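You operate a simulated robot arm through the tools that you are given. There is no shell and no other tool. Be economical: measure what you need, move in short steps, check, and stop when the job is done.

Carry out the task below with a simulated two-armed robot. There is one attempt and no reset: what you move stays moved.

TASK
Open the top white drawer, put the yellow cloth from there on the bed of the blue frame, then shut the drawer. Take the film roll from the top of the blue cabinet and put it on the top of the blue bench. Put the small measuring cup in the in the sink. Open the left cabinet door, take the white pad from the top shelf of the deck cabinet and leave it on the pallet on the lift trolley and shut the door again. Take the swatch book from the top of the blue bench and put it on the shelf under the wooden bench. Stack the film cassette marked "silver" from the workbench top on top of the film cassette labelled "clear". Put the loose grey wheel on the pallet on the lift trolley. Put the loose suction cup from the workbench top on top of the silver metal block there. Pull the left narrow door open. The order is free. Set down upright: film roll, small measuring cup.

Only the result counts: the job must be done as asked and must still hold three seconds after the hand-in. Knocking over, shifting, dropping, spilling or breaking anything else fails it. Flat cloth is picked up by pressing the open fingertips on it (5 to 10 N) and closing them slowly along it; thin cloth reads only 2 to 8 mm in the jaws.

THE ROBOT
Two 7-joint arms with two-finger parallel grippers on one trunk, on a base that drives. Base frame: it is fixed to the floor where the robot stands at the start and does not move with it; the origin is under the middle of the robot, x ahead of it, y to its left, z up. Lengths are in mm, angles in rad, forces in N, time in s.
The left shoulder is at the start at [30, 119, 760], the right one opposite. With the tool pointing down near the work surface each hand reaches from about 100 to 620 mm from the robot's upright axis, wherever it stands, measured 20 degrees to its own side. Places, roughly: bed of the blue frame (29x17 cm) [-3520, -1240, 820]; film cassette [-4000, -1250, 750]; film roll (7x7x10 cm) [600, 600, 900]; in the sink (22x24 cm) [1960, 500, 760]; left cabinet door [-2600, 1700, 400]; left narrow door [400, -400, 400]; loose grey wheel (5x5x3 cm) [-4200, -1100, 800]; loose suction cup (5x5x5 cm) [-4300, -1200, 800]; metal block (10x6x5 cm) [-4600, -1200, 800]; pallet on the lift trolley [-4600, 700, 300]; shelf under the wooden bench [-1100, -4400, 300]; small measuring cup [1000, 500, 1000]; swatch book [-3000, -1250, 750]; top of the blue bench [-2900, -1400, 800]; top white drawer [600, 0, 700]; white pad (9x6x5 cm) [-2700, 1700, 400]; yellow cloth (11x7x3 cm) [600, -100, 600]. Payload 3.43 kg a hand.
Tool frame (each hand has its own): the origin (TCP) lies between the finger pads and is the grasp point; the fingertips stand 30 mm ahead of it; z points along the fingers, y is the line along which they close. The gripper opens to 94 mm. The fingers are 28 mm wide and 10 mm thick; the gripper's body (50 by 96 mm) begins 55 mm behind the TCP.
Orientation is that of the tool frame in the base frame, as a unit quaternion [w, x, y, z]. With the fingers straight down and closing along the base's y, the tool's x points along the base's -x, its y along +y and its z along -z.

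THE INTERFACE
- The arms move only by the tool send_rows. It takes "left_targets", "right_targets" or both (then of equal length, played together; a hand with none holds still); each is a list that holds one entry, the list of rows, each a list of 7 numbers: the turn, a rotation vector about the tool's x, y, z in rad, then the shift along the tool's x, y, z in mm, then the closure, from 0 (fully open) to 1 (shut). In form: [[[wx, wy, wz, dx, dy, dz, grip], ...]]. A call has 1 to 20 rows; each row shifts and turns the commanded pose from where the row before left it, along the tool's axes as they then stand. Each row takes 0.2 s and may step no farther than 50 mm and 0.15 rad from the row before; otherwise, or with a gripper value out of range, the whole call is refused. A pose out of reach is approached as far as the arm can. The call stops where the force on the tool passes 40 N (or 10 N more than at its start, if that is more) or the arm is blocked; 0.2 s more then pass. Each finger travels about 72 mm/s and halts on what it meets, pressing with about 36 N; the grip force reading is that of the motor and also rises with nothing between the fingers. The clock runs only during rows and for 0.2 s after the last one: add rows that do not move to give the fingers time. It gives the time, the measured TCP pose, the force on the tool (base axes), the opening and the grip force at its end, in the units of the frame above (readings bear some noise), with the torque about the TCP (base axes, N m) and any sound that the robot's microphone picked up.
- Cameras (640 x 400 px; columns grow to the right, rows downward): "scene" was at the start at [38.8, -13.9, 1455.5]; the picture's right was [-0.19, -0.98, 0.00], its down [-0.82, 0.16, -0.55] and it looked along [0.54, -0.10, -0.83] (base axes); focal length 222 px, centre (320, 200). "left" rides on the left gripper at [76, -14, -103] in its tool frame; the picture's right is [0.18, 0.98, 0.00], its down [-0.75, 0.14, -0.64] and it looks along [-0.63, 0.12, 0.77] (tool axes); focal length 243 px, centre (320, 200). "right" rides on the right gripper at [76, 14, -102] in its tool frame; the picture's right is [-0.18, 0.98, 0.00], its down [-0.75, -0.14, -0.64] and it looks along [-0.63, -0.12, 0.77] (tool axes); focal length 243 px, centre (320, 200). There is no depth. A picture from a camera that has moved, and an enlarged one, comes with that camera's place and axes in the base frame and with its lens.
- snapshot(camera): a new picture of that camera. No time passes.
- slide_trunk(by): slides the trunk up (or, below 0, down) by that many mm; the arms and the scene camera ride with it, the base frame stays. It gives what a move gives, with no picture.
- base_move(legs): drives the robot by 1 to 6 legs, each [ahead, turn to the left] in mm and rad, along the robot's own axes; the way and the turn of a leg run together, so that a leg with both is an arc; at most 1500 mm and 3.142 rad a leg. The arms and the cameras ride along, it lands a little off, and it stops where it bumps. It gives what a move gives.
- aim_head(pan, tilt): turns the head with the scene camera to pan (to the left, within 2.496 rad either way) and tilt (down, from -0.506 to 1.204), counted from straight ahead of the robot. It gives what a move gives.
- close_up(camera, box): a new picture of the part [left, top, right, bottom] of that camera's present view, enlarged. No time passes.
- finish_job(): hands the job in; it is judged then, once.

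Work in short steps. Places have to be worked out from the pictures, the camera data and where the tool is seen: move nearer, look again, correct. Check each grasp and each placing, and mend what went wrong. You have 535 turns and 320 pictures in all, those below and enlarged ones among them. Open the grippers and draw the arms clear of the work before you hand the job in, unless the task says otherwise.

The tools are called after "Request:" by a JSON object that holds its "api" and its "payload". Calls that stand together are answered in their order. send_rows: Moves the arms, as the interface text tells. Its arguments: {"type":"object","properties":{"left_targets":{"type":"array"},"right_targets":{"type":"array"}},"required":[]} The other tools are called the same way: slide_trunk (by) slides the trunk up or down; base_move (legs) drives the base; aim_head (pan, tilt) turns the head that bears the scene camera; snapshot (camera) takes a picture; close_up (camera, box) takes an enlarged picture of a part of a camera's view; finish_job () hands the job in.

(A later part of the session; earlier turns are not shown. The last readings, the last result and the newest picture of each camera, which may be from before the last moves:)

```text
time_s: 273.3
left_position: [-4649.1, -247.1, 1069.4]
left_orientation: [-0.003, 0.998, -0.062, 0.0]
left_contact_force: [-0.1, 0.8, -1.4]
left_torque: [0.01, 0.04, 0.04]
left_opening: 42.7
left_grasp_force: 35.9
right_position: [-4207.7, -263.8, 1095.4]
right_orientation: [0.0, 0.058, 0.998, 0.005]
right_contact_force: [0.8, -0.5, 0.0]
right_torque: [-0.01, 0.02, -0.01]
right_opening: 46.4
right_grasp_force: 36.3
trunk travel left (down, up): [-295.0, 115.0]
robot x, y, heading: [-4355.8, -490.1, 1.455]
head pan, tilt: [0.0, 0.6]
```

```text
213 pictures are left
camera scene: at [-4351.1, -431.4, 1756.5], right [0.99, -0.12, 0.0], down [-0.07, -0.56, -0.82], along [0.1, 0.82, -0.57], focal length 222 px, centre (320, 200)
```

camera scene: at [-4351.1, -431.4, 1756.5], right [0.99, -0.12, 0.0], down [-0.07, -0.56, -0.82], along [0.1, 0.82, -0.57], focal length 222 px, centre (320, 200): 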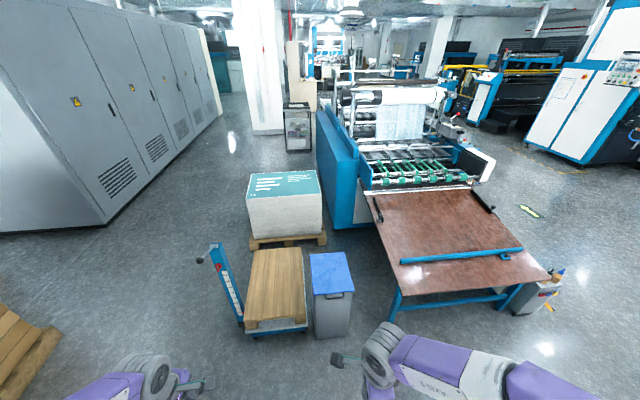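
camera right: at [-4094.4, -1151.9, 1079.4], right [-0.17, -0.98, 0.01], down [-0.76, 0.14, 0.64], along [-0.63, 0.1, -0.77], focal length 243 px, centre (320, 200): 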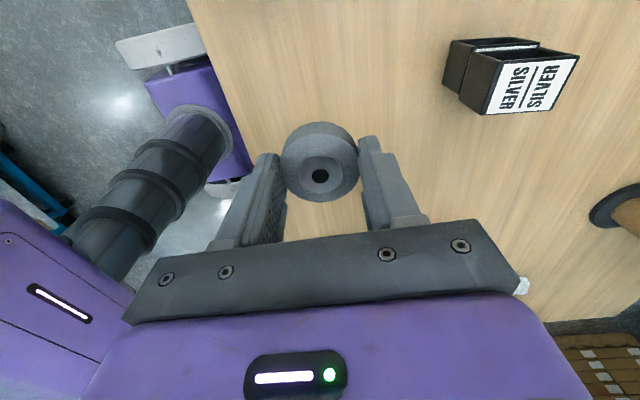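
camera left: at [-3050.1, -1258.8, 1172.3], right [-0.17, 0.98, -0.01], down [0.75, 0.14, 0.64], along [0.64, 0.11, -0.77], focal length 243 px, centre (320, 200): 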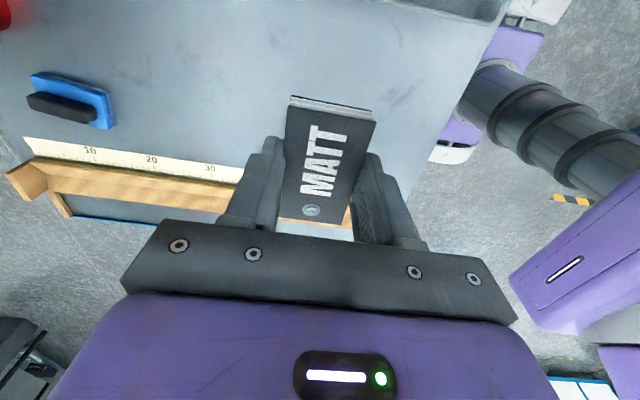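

Trolley with wooden pallet is ahead (x≈−4715…−4360, front edge y≈310), post at its left front. Tuck the left hand back, drive nearer, then look again.

Request:
{"api": "send_rows", "payload": {"left_targets": [[[0, 0, 0, 0, 6, 0, 1], [0, 0, 0, 0, 12, 0, 1], [0, 0, 0, 0, 18, 0, 1], [0, 0, 0, 0, 20, 0, 1], [0, 0, 0, 0, 20, 0, 1], [0, 0, 0, 0, 20, 0, 1], [0, 0, 0, 0, 16, 0, 1], [0, 0, 0, 0, 8, 0, 1]]]}}

Request:
{"api": "base_move", "payload": {"legs": [[0, 0.354], [420, 0], [0, -0.238]]}}

Request:
{"api": "aim_head", "payload": {"pan": 0.0, "tilt": 0.85}}

Request:
{"api": "snapshot", "payload": {"camera": "scene"}}

```text
time_s: 275.1
left_position: [-4705.3, -323.1, 1099.6]
left_orientation: [-0.002, 0.998, -0.062, -0.001]
left_contact_force: [-0.2, 0.1, -1.1]
left_torque: [0.02, -0.01, 0.04]
left_opening: 42.7
left_grasp_force: 35.5
left hand out of reach, approached as far as the arm can: row 1, 2, 3, 4, 5, 6, 7
right_position: [-4207.5, -262.8, 1094.3]
right_orientation: [-0.001, 0.058, 0.998, 0.005]
right_contact_force: [0.3, -0.4, -0.2]
right_torque: [0.03, -0.03, 0.01]
right_opening: 46.4
right_grasp_force: 36.2
trunk travel left (down, up): [-295.0, 115.0]
robot x, y, heading: [-4358.0, -487.5, 1.454]
head pan, tilt: [0.0, 0.6]
```

```text
time_s: 279.6
left_position: [-4821.6, 48.1, 1098.5]
left_orientation: [-0.001, 1.0, -0.004, -0.001]
left_contact_force: [-0.4, -0.4, 0.0]
left_torque: [0.0, 0.02, -0.02]
left_opening: 42.6
left_grasp_force: 36.2
right_position: [-4334.9, 163.4, 1095.2]
right_orientation: [-0.001, 0.002, 1.0, 0.005]
right_contact_force: [-0.4, 0.4, -0.4]
right_torque: [-0.01, 0.01, -0.04]
right_opening: 46.5
right_grasp_force: 35.8
trunk travel left (down, up): [-295.0, 115.0]
robot x, y, heading: [-4461.1, -75.1, 1.571]
head pan, tilt: [0.0, 0.6]
```

```text
time_s: 280.4
left_position: [-4822.4, 48.5, 1098.9]
left_orientation: [-0.002, 1.0, -0.004, 0.0]
left_contact_force: [-0.2, 0.0, 0.2]
left_torque: [-0.03, 0.01, -0.02]
left_opening: 43.0
left_grasp_force: 36.3
right_position: [-4335.6, 162.9, 1094.6]
right_orientation: [-0.001, 0.002, 1.0, 0.005]
right_contact_force: [-1.0, 0.4, 0.3]
right_torque: [0.02, 0.01, -0.02]
right_opening: 46.1
right_grasp_force: 35.9
trunk travel left (down, up): [-295.0, 115.0]
robot x, y, heading: [-4457.3, -78.2, 1.572]
head pan, tilt: [0.0, 0.85]
```

```text
212 pictures are left
camera scene: at [-4457.9, -29.5, 1735.8], right [1.0, 0.0, 0.0], down [0.0, -0.75, -0.66], along [0.0, 0.66, -0.75], focal length 222 px, centre (320, 200)
```

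scene: 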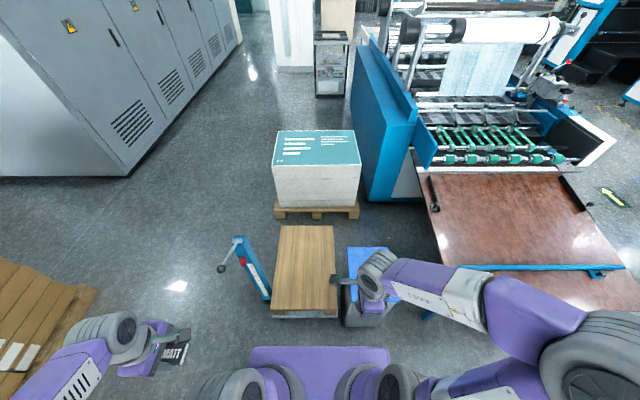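

Pallet (~400×600) centred near x≈−4555, front y≈354. Move ahead 90 mm and lower the trunk.

Request:
{"api": "base_move", "payload": {"legs": [[80, 0]]}}

Request:
{"api": "slide_trunk", "payload": {"by": -290}}

Request:
{"api": "snapshot", "payload": {"camera": "scene"}}

Request:
{"api": "snapshot", "payload": {"camera": "right"}}

```text
time_s: 281.4
left_position: [-4821.2, 127.1, 1100.1]
left_orientation: [-0.002, 1.0, -0.004, -0.001]
left_contact_force: [-0.2, 0.5, -0.4]
left_torque: [0.01, 0.01, 0.01]
left_opening: 43.0
left_grasp_force: 36.7
right_position: [-4334.8, 243.0, 1093.5]
right_orientation: [-0.001, 0.0, 1.0, 0.005]
right_contact_force: [-0.4, -0.3, -0.7]
right_torque: [0.0, -0.02, 0.0]
right_opening: 46.5
right_grasp_force: 36.0
trunk travel left (down, up): [-295.0, 115.0]
robot x, y, heading: [-4456.1, -1.7, 1.567]
head pan, tilt: [0.0, 0.85]
```

```text
time_s: 284.4
left_position: [-4821.5, 126.5, 808.5]
left_orientation: [-0.002, 1.0, -0.005, -0.001]
left_contact_force: [-0.3, 0.3, -1.0]
left_torque: [-0.04, 0.0, 0.02]
left_opening: 43.0
left_grasp_force: 36.2
right_position: [-4334.3, 242.4, 805.1]
right_orientation: [-0.001, 0.0, 1.0, 0.005]
right_contact_force: [-0.2, -0.2, -1.5]
right_torque: [-0.01, -0.01, 0.01]
right_opening: 46.4
right_grasp_force: 36.3
trunk travel left (down, up): [-5.0, 405.0]
robot x, y, heading: [-4459.2, -1.1, 1.564]
head pan, tilt: [0.0, 0.85]
```

```text
211 pictures are left
camera scene: at [-4457.7, 49.5, 1445.8], right [1.0, 0.0, 0.0], down [0.0, -0.75, -0.66], along [0.0, 0.66, -0.75], focal length 222 px, centre (320, 200)
```

scene: 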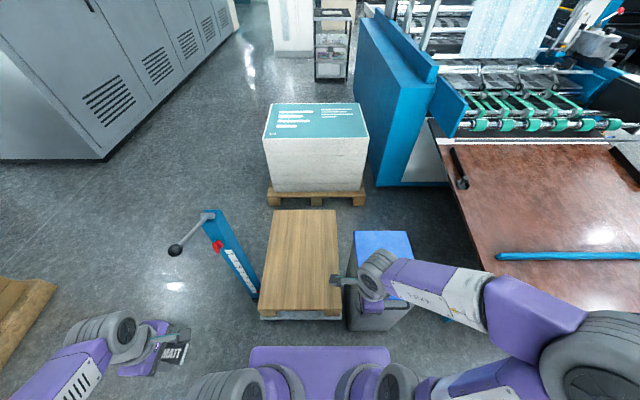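

```text
210 pictures are left
camera right: at [-4411.2, 256.0, 907.1], right [0.19, 0.98, 0.01], down [0.75, -0.15, 0.64], along [0.63, -0.11, -0.77], focal length 243 px, centre (320, 200)
```

right: 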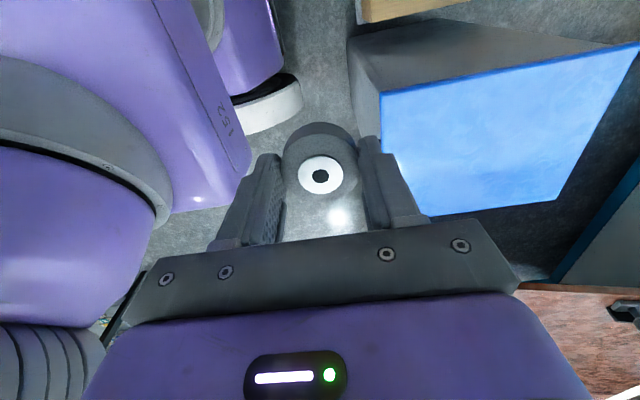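

Right forearm would pass close to the bin; shift the robot 120 mm left first.

Request:
{"api": "base_move", "payload": {"legs": [[-80, 0], [0, 1.575], [130, 0], [0, -1.571], [75, 0]]}}

Request:
{"api": "snapshot", "payload": {"camera": "scene"}}

Request:
{"api": "snapshot", "payload": {"camera": "right"}}

```text
time_s: 294.6
left_position: [-4943.5, 130.0, 808.7]
left_orientation: [-0.002, 1.0, -0.016, -0.001]
left_contact_force: [-0.1, 0.8, -0.5]
left_torque: [0.02, -0.01, 0.02]
left_opening: 43.1
left_grasp_force: 36.8
right_position: [-4453.5, 235.7, 805.5]
right_orientation: [0.0, 0.013, 1.0, 0.005]
right_contact_force: [1.3, -0.8, -0.8]
right_torque: [0.0, 0.0, 0.01]
right_opening: 46.0
right_grasp_force: 36.0
trunk travel left (down, up): [-5.0, 405.0]
robot x, y, heading: [-4583.1, -3.2, 1.549]
head pan, tilt: [0.0, 0.85]
```

```text
209 pictures are left
camera scene: at [-4581.5, 44.5, 1445.7], right [1.0, -0.03, 0.0], down [-0.02, -0.75, -0.66], along [0.02, 0.66, -0.75], focal length 222 px, centre (320, 200)
```

scene: 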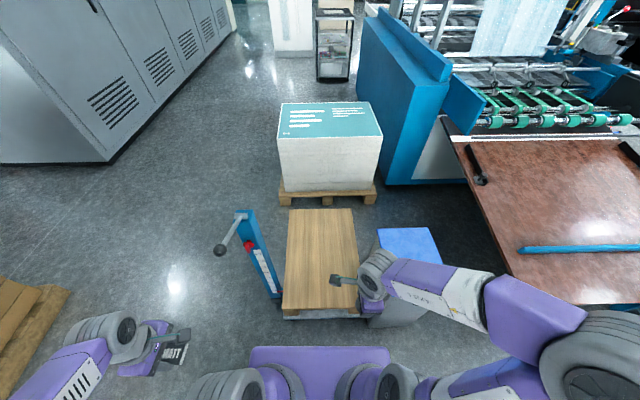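

```text
208 pictures are left
camera right: at [-4530.0, 249.5, 906.8], right [0.21, 0.98, 0.01], down [0.75, -0.17, 0.64], along [0.63, -0.13, -0.77], focal length 243 px, centre (320, 200)
```

right: 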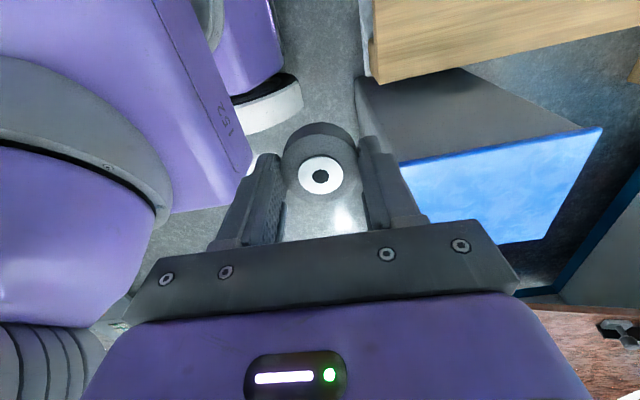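

Request:
{"api": "close_up", "payload": {"camera": "right", "box": [340, 0, 640, 180]}}

Request:
{"api": "close_up", "payload": {"camera": "scene", "box": [200, 190, 460, 350]}}

```text
2.13 times, centred on (490, 90) of right
camera zoom: at [-4530.0, 249.5, 906.8], right [0.21, 0.98, 0.01], down [0.75, -0.17, 0.64], along [0.63, -0.13, -0.77], focal length 518 px, centre (-43, 435)
```

zoom: 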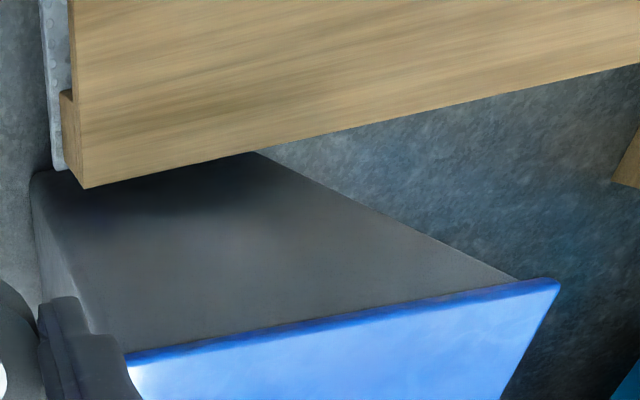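

```text
2.46 times, centred on (330, 270) of scene
camera zoom: at [-4581.5, 44.5, 1445.7], right [1.0, -0.03, 0.0], down [-0.02, -0.75, -0.66], along [0.02, 0.66, -0.75], focal length 546 px, centre (295, 28)
```

zoom: 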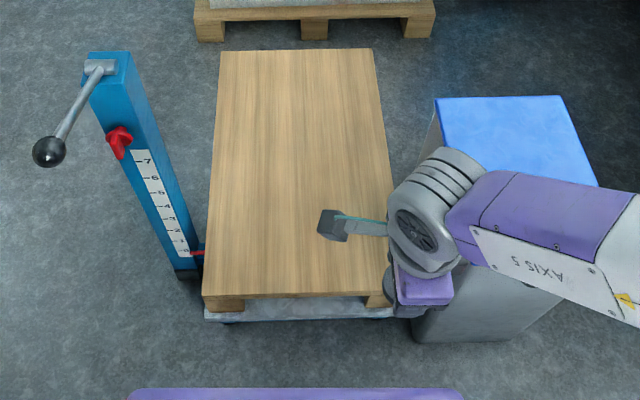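

Pallet top ≈340, bin well to the right (x ≥ −4295). Move the wheel over (−4500, 440) then descend part-way.

Request:
{"api": "send_rows", "payload": {"right_targets": [[[0, 0, 0, 2, 6, 0, 1], [0, 0, 0, 4, 14, 0, 1], [0, 0, 0, 5, 20, 5, 1], [0, 0, 0, 6, 24, 10, 1], [0, 0, 0, 6, 24, 15, 1], [0, 0, 0, 6, 24, 20, 1], [0, 0, 0, 6, 24, 25, 1], [0, 0, 0, 6, 24, 30, 1], [0, 0, 0, 6, 20, 30, 1], [0, 0, 0, 2, 14, 30, 1], [0, 0, 0, 0, 8, 30, 1], [0, 0, 0, 0, 2, 30, 1], [0, 0, 0, 0, 0, 25, 1], [0, 0, 0, 0, 0, 20, 1]]]}}

Request:
{"api": "snapshot", "payload": {"camera": "right"}}

Request:
{"api": "snapshot", "payload": {"camera": "scene"}}

```text
time_s: 297.6
left_position: [-4942.3, 129.3, 810.7]
left_orientation: [-0.003, 1.0, -0.017, -0.002]
left_contact_force: [-0.6, 0.3, -1.5]
left_torque: [-0.02, 0.03, 0.0]
left_opening: 43.0
left_grasp_force: 35.9
right_position: [-4498.2, 442.4, 534.7]
right_orientation: [-0.002, 0.013, 1.0, 0.005]
right_contact_force: [0.0, -0.2, -0.5]
right_torque: [-0.02, 0.0, 0.02]
right_opening: 46.2
right_grasp_force: 35.8
trunk travel left (down, up): [-5.0, 405.0]
robot x, y, heading: [-4583.6, -4.5, 1.543]
head pan, tilt: [0.0, 0.85]
```

```text
205 pictures are left
camera right: at [-4574.2, 456.7, 636.7], right [0.21, 0.98, 0.01], down [0.75, -0.17, 0.64], along [0.63, -0.13, -0.77], focal length 243 px, centre (320, 200)
```

right: 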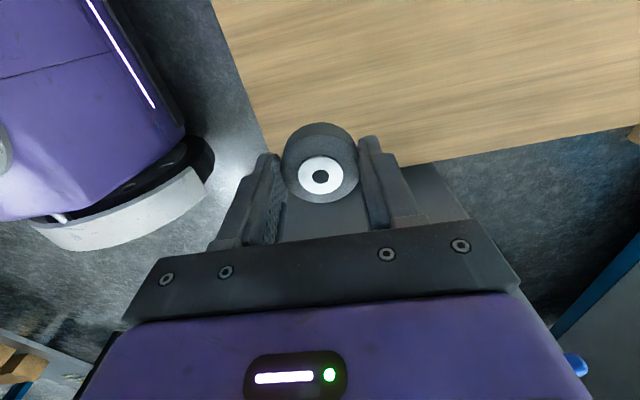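

```text
204 pictures are left
camera scene: at [-4581.5, 43.7, 1445.7], right [1.0, -0.03, 0.0], down [-0.02, -0.75, -0.66], along [0.02, 0.66, -0.75], focal length 222 px, centre (320, 200)
```

scene: 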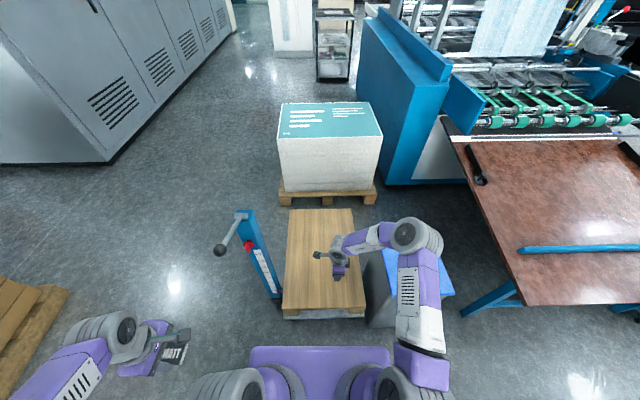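

The drop point is well inside the pallet. Descend toward it.

Request:
{"api": "send_rows", "payload": {"right_targets": [[[0, 0, 0, 0, 0, 10, 1], [0, 0, 0, 0, 0, 20, 1], [0, 0, 0, 0, 0, 25, 1], [0, 0, 0, 0, 0, 25, 1], [0, 0, 0, 0, 0, 20, 1], [0, 0, 0, 0, 0, 10, 1], [0, 0, 0, 0, 0, 6, 1], [0, 0, 0, 0, 0, 4, 1], [0, 0, 0, 0, 0, 3, 1], [0, 0, 0, 0, 0, 3, 1], [0, 0, 0, 0, 0, 0, 1]]]}}

Request:
{"api": "snapshot", "payload": {"camera": "right"}}

```text
time_s: 300.0
left_position: [-4944.1, 130.5, 809.8]
left_orientation: [-0.003, 1.0, -0.016, 0.0]
left_contact_force: [-1.0, -0.1, 0.9]
left_torque: [0.02, -0.02, 0.01]
left_opening: 43.0
left_grasp_force: 35.8
right_position: [-4498.2, 442.0, 410.6]
right_orientation: [0.0, 0.013, 1.0, 0.005]
right_contact_force: [-1.1, 0.1, -1.0]
right_torque: [-0.01, 0.01, 0.05]
right_opening: 46.2
right_grasp_force: 36.1
trunk travel left (down, up): [-5.0, 405.0]
robot x, y, heading: [-4579.5, -3.1, 1.545]
head pan, tilt: [0.0, 0.85]
```

```text
203 pictures are left
camera right: at [-4574.1, 457.9, 512.8], right [0.21, 0.98, 0.01], down [0.75, -0.17, 0.64], along [0.63, -0.13, -0.77], focal length 243 px, centre (320, 200)
```

right: 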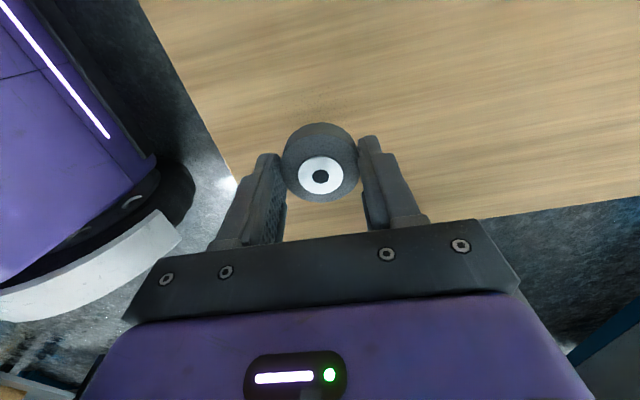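

Request:
{"api": "send_rows", "payload": {"right_targets": [[[0, 0, 0, 0, 0, 4, 1], [0, 0, 0, 0, 0, 4, 1], [0, 0, 0, 0, 0, 4, 1], [0, 0, 0, 0, 0, 4, 1], [0, 0, 0, 0, 0, 3, 1], [0, 0, 0, 0, 0, 3, 1], [0, 0, 0, 0, 0, 3, 1]]]}}

```text
time_s: 301.6
left_position: [-4943.2, 129.6, 808.7]
left_orientation: [-0.002, 1.0, -0.016, -0.001]
left_contact_force: [-0.6, 0.8, -1.1]
left_torque: [-0.01, -0.02, -0.05]
left_opening: 43.1
left_grasp_force: 35.6
right_position: [-4497.7, 444.2, 384.9]
right_orientation: [-0.001, 0.014, 1.0, 0.005]
right_contact_force: [-0.3, 0.7, 0.2]
right_torque: [0.02, 0.0, -0.03]
right_opening: 46.2
right_grasp_force: 35.6
trunk travel left (down, up): [-5.0, 405.0]
robot x, y, heading: [-4583.8, -5.3, 1.545]
head pan, tilt: [0.0, 0.85]
```

Request:
{"api": "send_rows", "payload": {"right_targets": [[[0, 0, 0, 0, 0, 3, 1], [0, 0, 0, 0, 0, 2, 1], [0, 0, 0, 0, 0, 2, 1], [0, 0, 0, 0, 0, 2, 1], [0, 0, 0, 0, 0, 2, 1], [0, 0, 0, 0, 0, 2, 1], [0, 0, 0, 0, 0, 2, 1]]]}}

Request:
{"api": "snapshot", "payload": {"camera": "right"}}

```text
time_s: 303.2
left_position: [-4943.1, 129.0, 809.3]
left_orientation: [-0.003, 1.0, -0.016, -0.001]
left_contact_force: [0.7, -0.5, -0.2]
left_torque: [0.0, 0.03, 0.03]
left_opening: 42.4
left_grasp_force: 35.8
right_position: [-4497.7, 443.4, 370.5]
right_orientation: [-0.001, 0.012, 1.0, 0.007]
right_contact_force: [-0.2, -0.4, -0.1]
right_torque: [0.01, -0.01, 0.01]
right_opening: 46.4
right_grasp_force: 36.1
trunk travel left (down, up): [-5.0, 405.0]
robot x, y, heading: [-4581.0, -1.9, 1.543]
head pan, tilt: [0.0, 0.85]
```

```text
202 pictures are left
camera right: at [-4573.9, 458.6, 472.8], right [0.21, 0.98, 0.01], down [0.75, -0.17, 0.64], along [0.63, -0.13, -0.77], focal length 243 px, centre (320, 200)
```

right: 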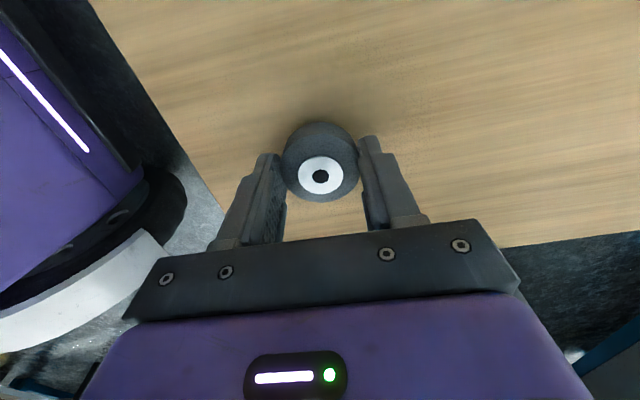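

Request:
{"api": "send_rows", "payload": {"right_targets": [[[0, 0, 0, 0, 0, 3, 1], [0, 0, 0, 0, 0, 3, 1], [0, 0, 0, 0, 0, 3, 1], [0, 0, 0, 0, 0, 3, 1], [0, 0, 0, 0, 0, 3, 1], [0, 0, 0, 0, 0, 3, 1], [0, 0, 0, 0, 0, 3, 1]]]}}

```text
time_s: 304.3
left_position: [-4944.4, 127.9, 809.3]
left_orientation: [-0.004, 1.0, -0.017, -0.001]
left_contact_force: [0.4, 0.2, -0.8]
left_torque: [-0.01, 0.02, -0.02]
left_opening: 42.9
left_grasp_force: 35.6
right_position: [-4498.6, 443.6, 362.8]
right_orientation: [0.0, 0.015, 1.0, 0.006]
right_contact_force: [2.2, -9.6, 27.6]
right_torque: [-0.7, -0.16, -0.01]
right_opening: 46.4
right_grasp_force: 35.8
trunk travel left (down, up): [-5.0, 405.0]
robot x, y, heading: [-4582.9, -2.5, 1.542]
head pan, tilt: [0.0, 0.85]
stopped in row 5 (right hand): the force on the tool passed its limit at 49 N (the readings are from after the stop); the commanded pose is now the measured one
```

Contact; pallet top ≈327. Ease, release and rise.

Request:
{"api": "send_rows", "payload": {"right_targets": [[[0, 0, 0, 0, 0, -3, 1], [0, 0, 0, 0, 0, 0, 0.6], [0, 0, 0, 0, 0, 0, 0.4], [0, 0, 0, 0, 0, 0, 0.2], [0, 0, 0, 0, 0, -5, 0.1], [0, 0, 0, 0, 0, -15, 0], [0, 0, 0, 0, 0, -40, 0], [0, 0, 0, 0, 0, -45, 0], [0, 0, 0, 0, 0, -45, 0]]]}}

Request:
{"api": "snapshot", "payload": {"camera": "right"}}

```text
time_s: 306.3
left_position: [-4944.1, 128.7, 809.5]
left_orientation: [-0.002, 1.0, -0.017, 0.0]
left_contact_force: [0.6, 0.5, -0.7]
left_torque: [0.0, -0.07, 0.02]
left_opening: 42.9
left_grasp_force: 35.5
right_position: [-4498.3, 443.3, 513.3]
right_orientation: [0.0, 0.014, 1.0, 0.006]
right_contact_force: [-0.1, -0.4, 0.7]
right_torque: [0.03, 0.0, -0.03]
right_opening: 93.9
right_grasp_force: 0.1
trunk travel left (down, up): [-5.0, 405.0]
robot x, y, heading: [-4583.7, -5.3, 1.541]
head pan, tilt: [0.0, 0.85]
```

```text
201 pictures are left
camera right: at [-4574.4, 459.0, 617.0], right [0.21, 0.98, 0.01], down [0.75, -0.17, 0.64], along [0.63, -0.13, -0.77], focal length 243 px, centre (320, 200)
```

right: 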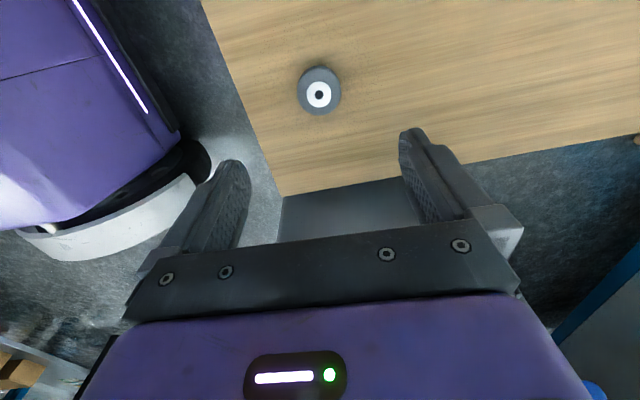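

Wheel placed. Next I'll deliver the swatch book; back away from the trolley, raise the right hand, and look along the route.

Request:
{"api": "base_move", "payload": {"legs": [[-250, 0]]}}

Request:
{"api": "send_rows", "payload": {"right_targets": [[[0, 0, 0, -10, -20, -40, 0], [0, 0, 0, -10, -20, -40, 0], [0, 0, 0, -10, -20, -40, 0], [0, 0, 0, -10, -20, -40, 0], [0, 0, 0, -10, -20, -40, 0], [0, 0, 0, -10, -20, -40, 0], [0, 0, 0, -10, -20, -40, 0]]]}}

Request:
{"api": "base_move", "payload": {"legs": [[0, -1.541], [1500, 0], [1450, 0]]}}

Request:
{"api": "base_move", "payload": {"legs": [[0, -1.45]]}}

Request:
{"api": "aim_head", "payload": {"pan": 0.0, "tilt": 0.4}}

Request:
{"api": "snapshot", "payload": {"camera": "scene"}}

```text
time_s: 308.1
left_position: [-4949.7, -115.2, 809.5]
left_orientation: [-0.003, 1.0, -0.016, -0.001]
left_contact_force: [-0.5, -0.1, -0.7]
left_torque: [0.02, -0.01, 0.02]
left_opening: 42.7
left_grasp_force: 36.7
right_position: [-4505.0, 200.4, 515.2]
right_orientation: [-0.001, 0.015, 1.0, 0.006]
right_contact_force: [0.3, -0.3, 0.3]
right_torque: [-0.05, -0.02, 0.01]
right_opening: 93.8
right_grasp_force: 0.0
trunk travel left (down, up): [-5.0, 405.0]
robot x, y, heading: [-4589.4, -250.8, 1.543]
head pan, tilt: [0.0, 0.85]
```

```text
time_s: 309.7
left_position: [-4950.8, -115.7, 809.6]
left_orientation: [-0.003, 1.0, -0.017, 0.0]
left_contact_force: [0.2, -0.6, -0.2]
left_torque: [-0.03, -0.01, 0.0]
left_opening: 43.1
left_grasp_force: 36.6
right_position: [-4438.0, 54.2, 792.5]
right_orientation: [-0.001, 0.014, 1.0, 0.005]
right_contact_force: [0.1, -0.7, 0.0]
right_torque: [0.01, 0.04, -0.02]
right_opening: 93.9
right_grasp_force: 0.1
trunk travel left (down, up): [-5.0, 405.0]
robot x, y, heading: [-4588.4, -246.7, 1.544]
head pan, tilt: [0.0, 0.85]
```

```text
time_s: 327.6
left_position: [-1525.0, 187.1, 809.8]
left_orientation: [-0.002, 0.709, -0.705, 0.001]
left_contact_force: [0.5, 0.1, 0.2]
left_torque: [0.02, -0.01, -0.02]
left_opening: 42.9
left_grasp_force: 35.7
right_position: [-1335.0, -317.8, 792.0]
right_orientation: [0.004, 0.703, 0.711, 0.005]
right_contact_force: [-0.3, 0.5, -0.3]
right_torque: [0.01, 0.0, 0.03]
right_opening: 94.0
right_grasp_force: 0.0
trunk travel left (down, up): [-5.0, 405.0]
robot x, y, heading: [-1647.3, -176.5, 0.015]
head pan, tilt: [0.0, 0.85]
```

```text
time_s: 331.6
left_position: [-1270.2, -262.8, 809.2]
left_orientation: [0.001, -0.05, 0.999, -0.002]
left_contact_force: [0.6, -0.8, -0.3]
left_torque: [-0.03, -0.01, -0.02]
left_opening: 43.0
left_grasp_force: 35.9
right_position: [-1752.5, -498.8, 791.5]
right_orientation: [0.006, 0.999, 0.053, 0.001]
right_contact_force: [-0.2, 0.1, -0.4]
right_torque: [-0.02, 0.02, 0.06]
right_opening: 93.9
right_grasp_force: 0.0
trunk travel left (down, up): [-5.0, 405.0]
robot x, y, heading: [-1642.5, -179.0, -1.467]
head pan, tilt: [0.0, 0.85]
```

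```text
time_s: 332.5
left_position: [-1267.9, -262.7, 809.3]
left_orientation: [0.0, -0.05, 0.999, -0.002]
left_contact_force: [-0.2, -0.3, -0.9]
left_torque: [0.0, 0.0, 0.0]
left_opening: 42.8
left_grasp_force: 36.1
right_position: [-1753.7, -499.3, 793.1]
right_orientation: [0.006, 0.999, 0.052, 0.002]
right_contact_force: [-0.3, -0.3, 0.1]
right_torque: [-0.01, -0.04, -0.02]
right_opening: 93.8
right_grasp_force: 0.0
trunk travel left (down, up): [-5.0, 405.0]
robot x, y, heading: [-1645.7, -177.5, -1.46]
head pan, tilt: [0.0, 0.4]
```

```text
200 pictures are left
camera scene: at [-1638.1, -241.2, 1484.8], right [-0.99, -0.11, 0.0], down [-0.04, 0.39, -0.92], along [0.1, -0.92, -0.39], focal length 222 px, centre (320, 200)
```

scene: 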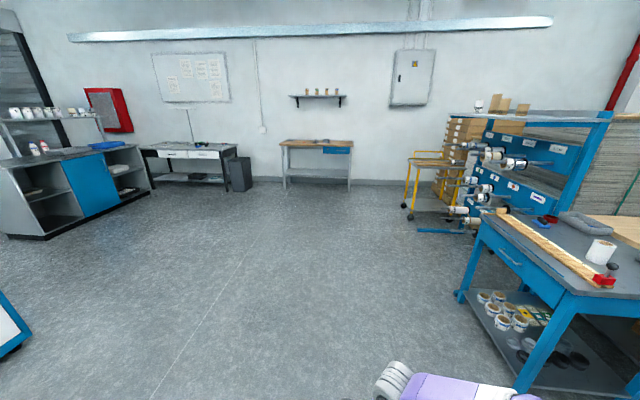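

Route is clear. Drive toward the wooden bench.

Request:
{"api": "base_move", "payload": {"legs": [[0, 0.026], [1500, 0], [1500, 0], [200, 0], [0, -0.135]]}}

Request:
{"api": "aim_head", "payload": {"pan": 0.0, "tilt": 0.6}}

Request:
{"api": "snapshot", "payload": {"camera": "scene"}}

```text
time_s: 349.2
left_position: [-909.1, -3501.4, 808.9]
left_orientation: [0.001, 0.024, 1.0, -0.003]
left_contact_force: [-0.4, 0.0, -0.3]
left_torque: [0.02, -0.01, -0.02]
left_opening: 42.9
left_grasp_force: 35.6
right_position: [-1424.7, -3662.5, 790.5]
right_orientation: [0.007, 1.0, -0.024, 0.0]
right_contact_force: [-0.8, -0.7, 0.7]
right_torque: [-0.06, -0.01, 0.0]
right_opening: 94.3
right_grasp_force: 0.0
trunk travel left (down, up): [-5.0, 405.0]
robot x, y, heading: [-1265.8, -3361.9, -1.61]
head pan, tilt: [0.0, 0.4]
```

```text
time_s: 349.9
left_position: [-911.0, -3499.8, 809.4]
left_orientation: [0.0, 0.024, 1.0, -0.002]
left_contact_force: [-0.4, 0.1, -0.1]
left_torque: [-0.04, 0.01, 0.02]
left_opening: 42.8
left_grasp_force: 35.8
right_position: [-1423.6, -3661.9, 792.1]
right_orientation: [0.005, 1.0, -0.022, 0.001]
right_contact_force: [-0.5, -0.7, -0.2]
right_torque: [0.0, 0.0, 0.0]
right_opening: 94.2
right_grasp_force: 0.1
trunk travel left (down, up): [-5.0, 405.0]
robot x, y, heading: [-1269.6, -3362.3, -1.612]
head pan, tilt: [0.0, 0.6]
```

```text
199 pictures are left
camera scene: at [-1272.4, -3420.1, 1466.7], right [-1.0, 0.04, 0.0], down [0.02, 0.56, -0.83], along [-0.04, -0.82, -0.56], focal length 222 px, centre (320, 200)
```

scene: 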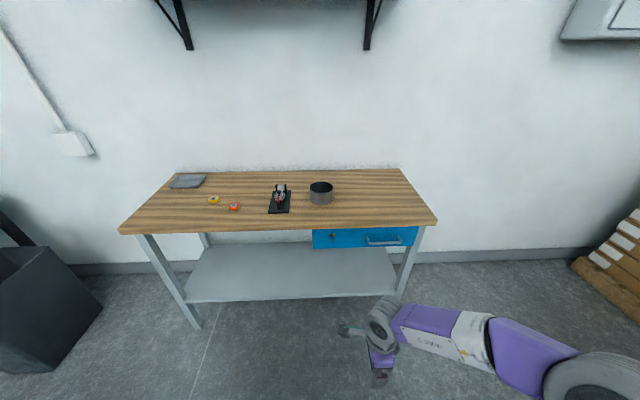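

The shelf front edge is about flush with the bench's front (y≈−4155, z≈300). Approach so the left hand works near full reach; then inspect.

Request:
{"api": "base_move", "payload": {"legs": [[0, 0.041], [240, 0]]}}

Request:
{"api": "send_rows", "payload": {"left_targets": [[[0, 0, 0, 3, -6, 0, 1], [0, 0, 0, 6, -12, 0, 1], [0, 0, 0, 10, -18, 3, 1], [0, 0, 0, 12, -20, 6, 1], [0, 0, 0, 12, -20, 10, 1], [0, 0, 0, 12, -20, 14, 1], [0, 0, 0, 12, -20, 16, 1], [0, 0, 0, 12, -20, 18, 1], [0, 0, 0, 12, -20, 20, 1], [0, 0, 0, 12, -20, 20, 1], [0, 0, 0, 12, -20, 20, 1], [0, 0, 0, 12, -20, 20, 1], [0, 0, 0, 8, -16, 20, 1], [0, 0, 0, 4, -8, 16, 1], [0, 0, 0, 2, -4, 10, 1]]]}}

Request:
{"api": "snapshot", "payload": {"camera": "scene"}}

Request:
{"api": "snapshot", "payload": {"camera": "left"}}

```text
time_s: 352.1
left_position: [-905.7, -3724.6, 810.8]
left_orientation: [0.0, 0.004, 1.0, -0.001]
left_contact_force: [0.0, 0.6, -0.2]
left_torque: [0.01, 0.05, 0.01]
left_opening: 42.9
left_grasp_force: 36.4
right_position: [-1413.0, -3908.5, 791.9]
right_orientation: [0.006, 1.0, -0.002, 0.001]
right_contact_force: [0.6, 0.2, -1.0]
right_torque: [0.0, 0.0, 0.0]
right_opening: 94.1
right_grasp_force: 0.1
trunk travel left (down, up): [-5.0, 405.0]
robot x, y, heading: [-1269.1, -3601.6, -1.574]
head pan, tilt: [0.0, 0.6]
```

```text
time_s: 355.3
left_position: [-1048.1, -3967.6, 617.7]
left_orientation: [0.001, 0.003, 1.0, -0.003]
left_contact_force: [0.2, 0.5, -0.3]
left_torque: [0.02, 0.0, 0.02]
left_opening: 42.7
left_grasp_force: 36.7
right_position: [-1413.2, -3906.6, 791.6]
right_orientation: [0.006, 1.0, -0.002, 0.001]
right_contact_force: [-0.2, 0.2, 0.2]
right_torque: [0.01, -0.02, 0.01]
right_opening: 94.2
right_grasp_force: 0.0
trunk travel left (down, up): [-5.0, 405.0]
robot x, y, heading: [-1273.8, -3599.3, -1.572]
head pan, tilt: [0.0, 0.6]
```

```text
198 pictures are left
camera scene: at [-1270.3, -3658.8, 1466.6], right [-1.0, 0.0, 0.0], down [0.0, 0.57, -0.82], along [0.0, -0.82, -0.57], focal length 222 px, centre (320, 200)
```

scene: 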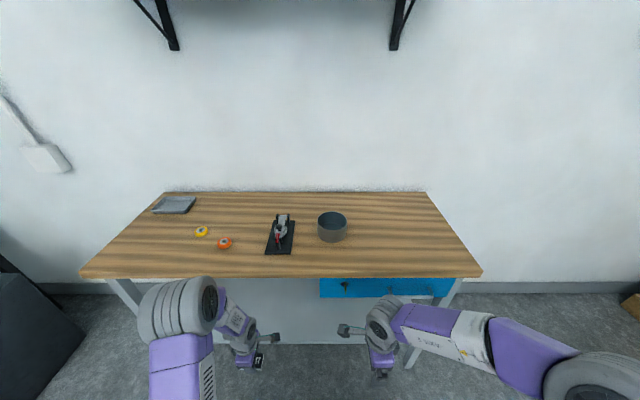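

```text
197 pictures are left
camera left: at [-1123.4, -3981.6, 719.5], right [-0.18, 0.98, -0.01], down [0.75, 0.14, 0.64], along [0.63, 0.11, -0.77], focal length 243 px, centre (320, 200)
```

left: 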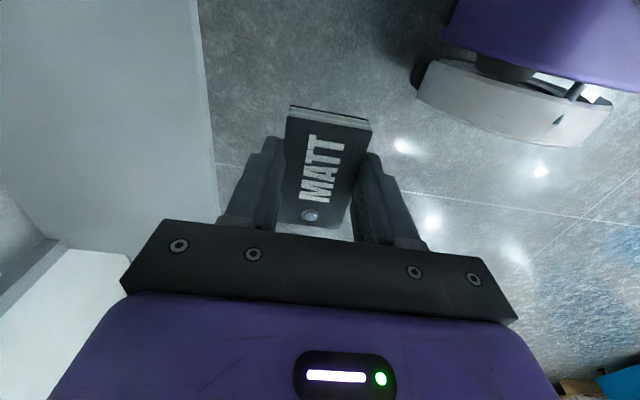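

Shelf top z≈305, front ≈−4145; table edge ≈−4130 at z≈820. Move base 30 mm ahead, lower the hand in front, then slide in under the top.

Request:
{"api": "base_move", "payload": {"legs": [[30, 0]]}}

Request:
{"api": "send_rows", "payload": {"left_targets": [[[0, 0, 0, 0, 0, 6, 1], [0, 0, 0, 0, 0, 12, 1], [0, 0, 0, 0, 0, 18, 1], [0, 0, 0, 0, 0, 20, 1], [0, 0, 0, 0, 0, 20, 1], [0, 0, 0, 0, 0, 20, 1], [0, 0, 0, 0, 0, 20, 1], [0, 0, 0, 0, 0, 20, 1], [0, 0, 0, 0, 0, 20, 1], [0, 0, 0, 0, 0, 20, 1], [0, 0, 0, 0, 0, 20, 1], [0, 0, 0, 0, 0, 14, 1], [0, 0, 0, 0, 0, 8, 1]]]}}

Request:
{"api": "snapshot", "payload": {"camera": "left"}}

Request:
{"api": "snapshot", "payload": {"camera": "scene"}}

```text
time_s: 356.1
left_position: [-1046.7, -3997.4, 616.9]
left_orientation: [0.002, 0.003, 1.0, -0.001]
left_contact_force: [0.8, -0.2, 0.3]
left_torque: [0.0, 0.01, 0.01]
left_opening: 42.9
left_grasp_force: 35.5
right_position: [-1412.9, -3936.9, 791.0]
right_orientation: [0.005, 1.0, -0.001, 0.001]
right_contact_force: [-0.5, -1.5, 0.2]
right_torque: [0.0, -0.02, -0.03]
right_opening: 94.1
right_grasp_force: 0.1
trunk travel left (down, up): [-5.0, 405.0]
robot x, y, heading: [-1266.6, -3630.5, -1.573]
head pan, tilt: [0.0, 0.6]
```

```text
time_s: 358.9
left_position: [-1046.7, -3999.3, 399.1]
left_orientation: [0.0, 0.003, 1.0, -0.003]
left_contact_force: [-0.8, -0.1, -0.7]
left_torque: [0.0, 0.0, -0.02]
left_opening: 42.9
left_grasp_force: 36.1
right_position: [-1412.9, -3937.0, 792.2]
right_orientation: [0.006, 1.0, -0.001, 0.001]
right_contact_force: [0.0, -0.6, 0.0]
right_torque: [-0.01, -0.06, 0.01]
right_opening: 94.2
right_grasp_force: 0.0
trunk travel left (down, up): [-5.0, 405.0]
robot x, y, heading: [-1269.7, -3628.7, -1.576]
head pan, tilt: [0.0, 0.6]
```

```text
196 pictures are left
camera left: at [-1123.2, -4013.4, 501.4], right [-0.18, 0.98, -0.01], down [0.75, 0.14, 0.64], along [0.63, 0.11, -0.77], focal length 243 px, centre (320, 200)
```

left: 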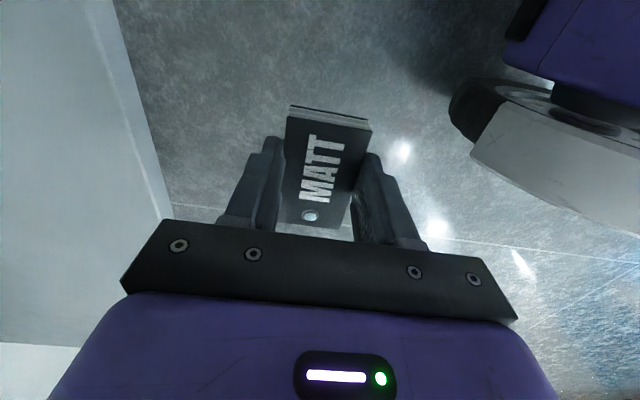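

```text
195 pictures are left
camera scene: at [-1270.3, -3689.0, 1466.6], right [-1.0, 0.0, 0.0], down [0.0, 0.56, -0.83], along [0.0, -0.83, -0.56], focal length 222 px, centre (320, 200)
```

scene: 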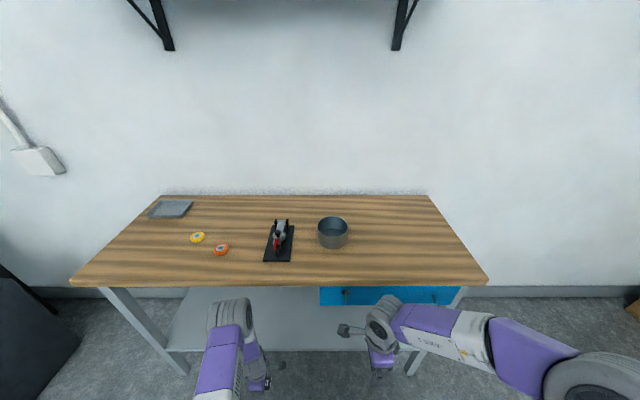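

Request:
{"api": "close_up", "payload": {"camera": "scene", "box": [160, 260, 360, 400]}}

Request:
{"api": "aim_head", "payload": {"pan": 0.3, "tilt": 1.1}}

Request:
{"api": "snapshot", "payload": {"camera": "scene"}}

```text
2.86 times, centred on (260, 330) of scene
camera zoom: at [-1270.3, -3689.0, 1466.6], right [-1.0, 0.0, 0.0], down [0.0, 0.56, -0.83], along [0.0, -0.83, -0.56], focal length 634 px, centre (491, -171)
```

zoom: 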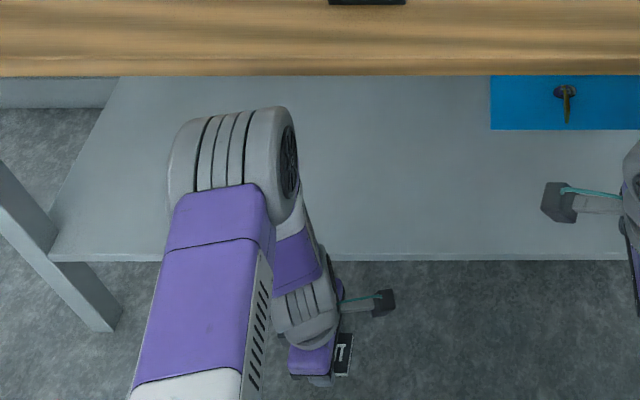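

```text
time_s: 359.8
left_position: [-1047.5, -3998.8, 398.8]
left_orientation: [0.001, 0.003, 1.0, -0.003]
left_contact_force: [0.3, 0.4, -0.8]
left_torque: [-0.01, -0.02, -0.02]
left_opening: 42.8
left_grasp_force: 36.1
right_position: [-1412.1, -3937.3, 791.3]
right_orientation: [0.006, 1.0, -0.003, 0.001]
right_contact_force: [-0.1, 0.5, -0.2]
right_torque: [0.0, -0.02, 0.01]
right_opening: 93.9
right_grasp_force: 0.0
trunk travel left (down, up): [-5.0, 405.0]
robot x, y, heading: [-1267.7, -3627.8, -1.572]
head pan, tilt: [0.3, 1.1]
```

```text
193 pictures are left
camera scene: at [-1251.7, -3661.0, 1428.0], right [-0.96, -0.29, 0.0], down [-0.26, 0.85, -0.45], along [0.13, -0.43, -0.89], focal length 222 px, centre (320, 200)
```

scene: 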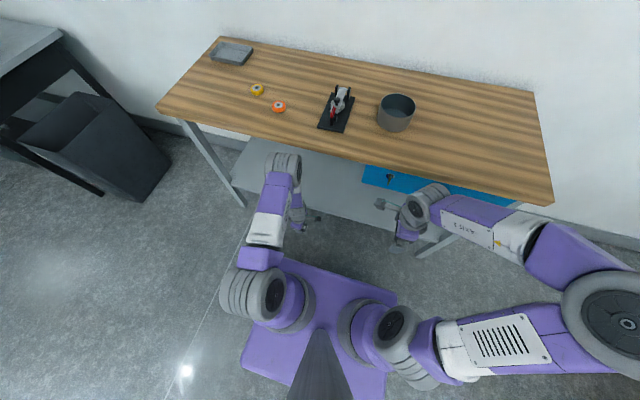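

Elbow (z≈750) is close to the table edge, so I back the robot 58 mm; then the elbow can't reach the table while the hand slides in nearly straight.

Request:
{"api": "base_move", "payload": {"legs": [[-55, 0]]}}

Request:
{"api": "send_rows", "payload": {"left_targets": [[[0, 0, 0, 2, -6, 0, 1], [0, 0, 0, 4, -12, 0, 1], [0, 0, 0, 6, -16, 0, 1], [0, 0, 0, 6, -18, 0, 1], [0, 0, 0, 6, -18, 0, 1], [0, 0, 0, 6, -18, 0, 1], [0, 0, 0, 6, -18, 0, 1], [0, 0, 0, 6, -18, 0, 1], [0, 0, 0, 6, -18, 0, 1], [0, 0, 0, 6, -18, 0, 1], [0, 0, 0, 4, -14, 0, 1], [0, 0, 0, 2, -8, 0, 1]]]}}

Request:
{"api": "snapshot", "payload": {"camera": "scene"}}

Request:
{"api": "snapshot", "payload": {"camera": "left"}}

```text
time_s: 360.8
left_position: [-1045.3, -3945.0, 400.6]
left_orientation: [0.001, 0.003, 1.0, -0.003]
left_contact_force: [0.8, -0.4, -0.2]
left_torque: [-0.01, -0.03, 0.04]
left_opening: 42.6
left_grasp_force: 36.3
right_position: [-1413.5, -3883.3, 791.7]
right_orientation: [0.006, 1.0, -0.001, 0.001]
right_contact_force: [-1.0, 0.6, 0.0]
right_torque: [0.01, -0.02, -0.03]
right_opening: 93.9
right_grasp_force: 0.0
trunk travel left (down, up): [-5.0, 405.0]
robot x, y, heading: [-1270.4, -3574.9, -1.572]
head pan, tilt: [0.3, 1.1]
```

```text
time_s: 363.4
left_position: [-1107.8, -4127.4, 399.8]
left_orientation: [0.001, 0.003, 1.0, -0.003]
left_contact_force: [-0.3, -0.2, -0.4]
left_torque: [-0.03, -0.01, -0.02]
left_opening: 42.8
left_grasp_force: 35.8
right_position: [-1411.9, -3883.6, 791.2]
right_orientation: [0.006, 1.0, -0.001, 0.001]
right_contact_force: [0.3, 0.2, -0.6]
right_torque: [0.01, -0.03, 0.01]
right_opening: 94.1
right_grasp_force: 0.1
trunk travel left (down, up): [-5.0, 405.0]
robot x, y, heading: [-1269.8, -3575.8, -1.573]
head pan, tilt: [0.3, 1.1]
```

```text
192 pictures are left
camera scene: at [-1251.6, -3607.7, 1428.0], right [-0.96, -0.3, 0.0], down [-0.26, 0.85, -0.45], along [0.13, -0.43, -0.89], focal length 222 px, centre (320, 200)
```

scene: 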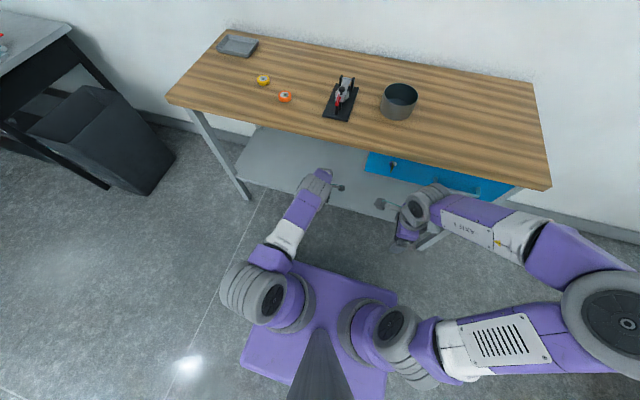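

```text
191 pictures are left
camera left: at [-1184.4, -4142.8, 502.8], right [-0.18, 0.98, -0.01], down [0.75, 0.14, 0.64], along [0.63, 0.11, -0.77], focal length 243 px, centre (320, 200)
```

left: 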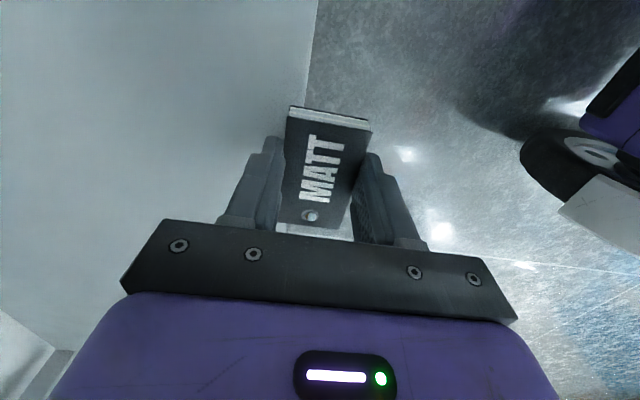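

Shelf front edge confirmed at y≈−4145. Slide in 55 mm more.

Request:
{"api": "send_rows", "payload": {"left_targets": [[[0, 0, 0, 0, -6, 2, 1], [0, 0, 0, 0, -12, 4, 1], [0, 0, 0, 0, -14, 6, 1], [0, 0, 0, 0, -14, 6, 1], [0, 0, 0, 0, -8, 6, 1], [0, 0, 0, 0, -4, 4, 1], [0, 0, 0, 0, 0, 2, 1]]]}}

Request:
{"api": "snapshot", "payload": {"camera": "left"}}

Request:
{"api": "snapshot", "payload": {"camera": "scene"}}

```text
time_s: 365.0
left_position: [-1107.7, -4158.3, 387.5]
left_orientation: [0.002, 0.003, 1.0, -0.002]
left_contact_force: [-0.2, 0.3, -1.1]
left_torque: [0.0, -0.02, 0.03]
left_opening: 42.9
left_grasp_force: 36.2
left hand out of reach, approached as far as the arm can: row 4, 5, 6
right_position: [-1412.6, -3884.7, 791.3]
right_orientation: [0.005, 1.0, -0.001, 0.001]
right_contact_force: [-0.2, -0.7, -0.1]
right_torque: [0.02, 0.03, 0.01]
right_opening: 93.8
right_grasp_force: 0.0
trunk travel left (down, up): [-5.0, 405.0]
robot x, y, heading: [-1270.4, -3576.6, -1.575]
head pan, tilt: [0.3, 1.1]
```

```text
190 pictures are left
camera left: at [-1184.7, -4171.4, 490.4], right [-0.18, 0.98, -0.01], down [0.75, 0.14, 0.64], along [0.63, 0.11, -0.77], focal length 243 px, centre (320, 200)
```

left: 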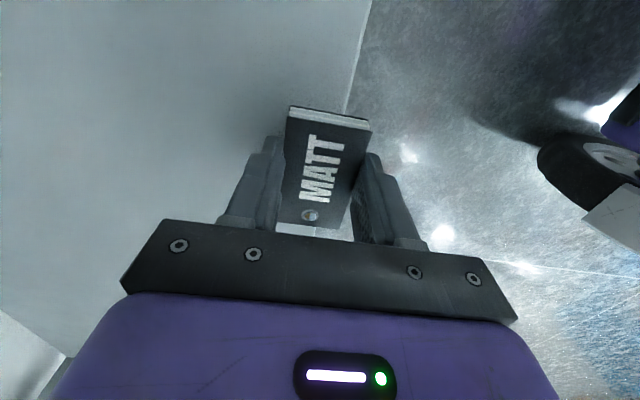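

```text
189 pictures are left
camera scene: at [-1251.6, -3607.6, 1428.0], right [-0.96, -0.3, 0.0], down [-0.26, 0.85, -0.45], along [0.13, -0.43, -0.89], focal length 222 px, centre (320, 200)
```

scene: 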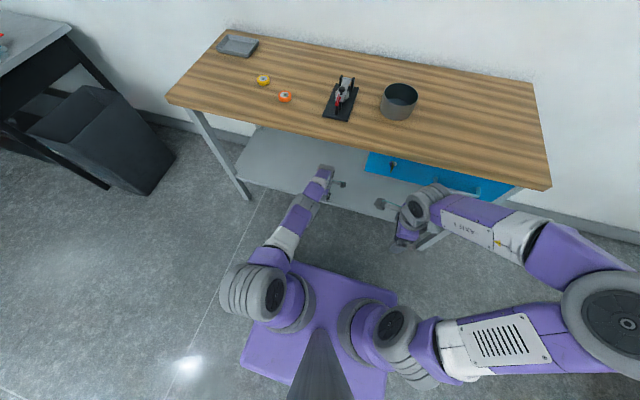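

Arm is at full reach (elbow now low). Drive the base 32 mm forward to carry the hand to y≈−4190.

Request:
{"api": "base_move", "payload": {"legs": [[32, 0]]}}

Request:
{"api": "send_rows", "payload": {"left_targets": [[[0, 0, 0, 0, 0, 6, 1], [0, 0, 0, 0, 0, 8, 1], [0, 0, 0, 0, 0, 8, 1], [0, 0, 0, 0, 0, 6, 1], [0, 0, 0, 0, 0, 3, 1], [0, 0, 0, 0, 0, 3, 1], [0, 0, 0, 0, 0, 0, 1]]]}}

Request:
{"api": "snapshot", "payload": {"camera": "left"}}

```text
time_s: 365.8
left_position: [-1107.7, -4188.9, 387.0]
left_orientation: [0.001, 0.003, 1.0, -0.003]
left_contact_force: [0.1, 0.3, -0.5]
left_torque: [0.0, 0.02, 0.0]
left_opening: 42.6
left_grasp_force: 36.1
right_position: [-1412.2, -3915.4, 792.0]
right_orientation: [0.004, 1.0, 0.0, 0.001]
right_contact_force: [-0.3, 0.1, 0.0]
right_torque: [0.02, -0.02, -0.01]
right_opening: 94.3
right_grasp_force: 0.1
trunk travel left (down, up): [-5.0, 405.0]
robot x, y, heading: [-1269.4, -3608.2, -1.57]
head pan, tilt: [0.3, 1.1]
```

```text
time_s: 367.4
left_position: [-1107.5, -4181.3, 373.7]
left_orientation: [0.002, 0.0, 1.0, -0.002]
left_contact_force: [0.3, 0.8, -1.5]
left_torque: [-0.03, -0.01, -0.01]
left_opening: 42.9
left_grasp_force: 35.9
left hand out of reach, approached as far as the arm can: row 1, 2, 3, 5, 6
right_position: [-1412.4, -3917.1, 792.9]
right_orientation: [0.004, 1.0, -0.002, 0.002]
right_contact_force: [-0.4, -0.5, -0.3]
right_torque: [0.03, -0.01, 0.04]
right_opening: 94.2
right_grasp_force: 0.0
trunk travel left (down, up): [-5.0, 405.0]
robot x, y, heading: [-1271.2, -3610.6, -1.573]
head pan, tilt: [0.3, 1.1]
```

```text
188 pictures are left
camera left: at [-1184.4, -4195.3, 475.3], right [-0.18, 0.98, 0.0], down [0.75, 0.14, 0.65], along [0.63, 0.12, -0.76], focal length 243 px, centre (320, 200)
```

left: 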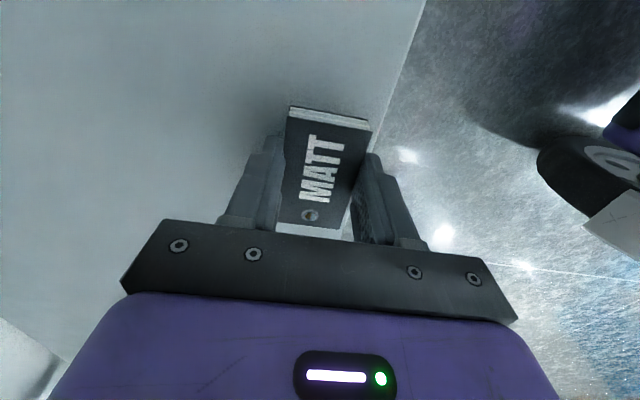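

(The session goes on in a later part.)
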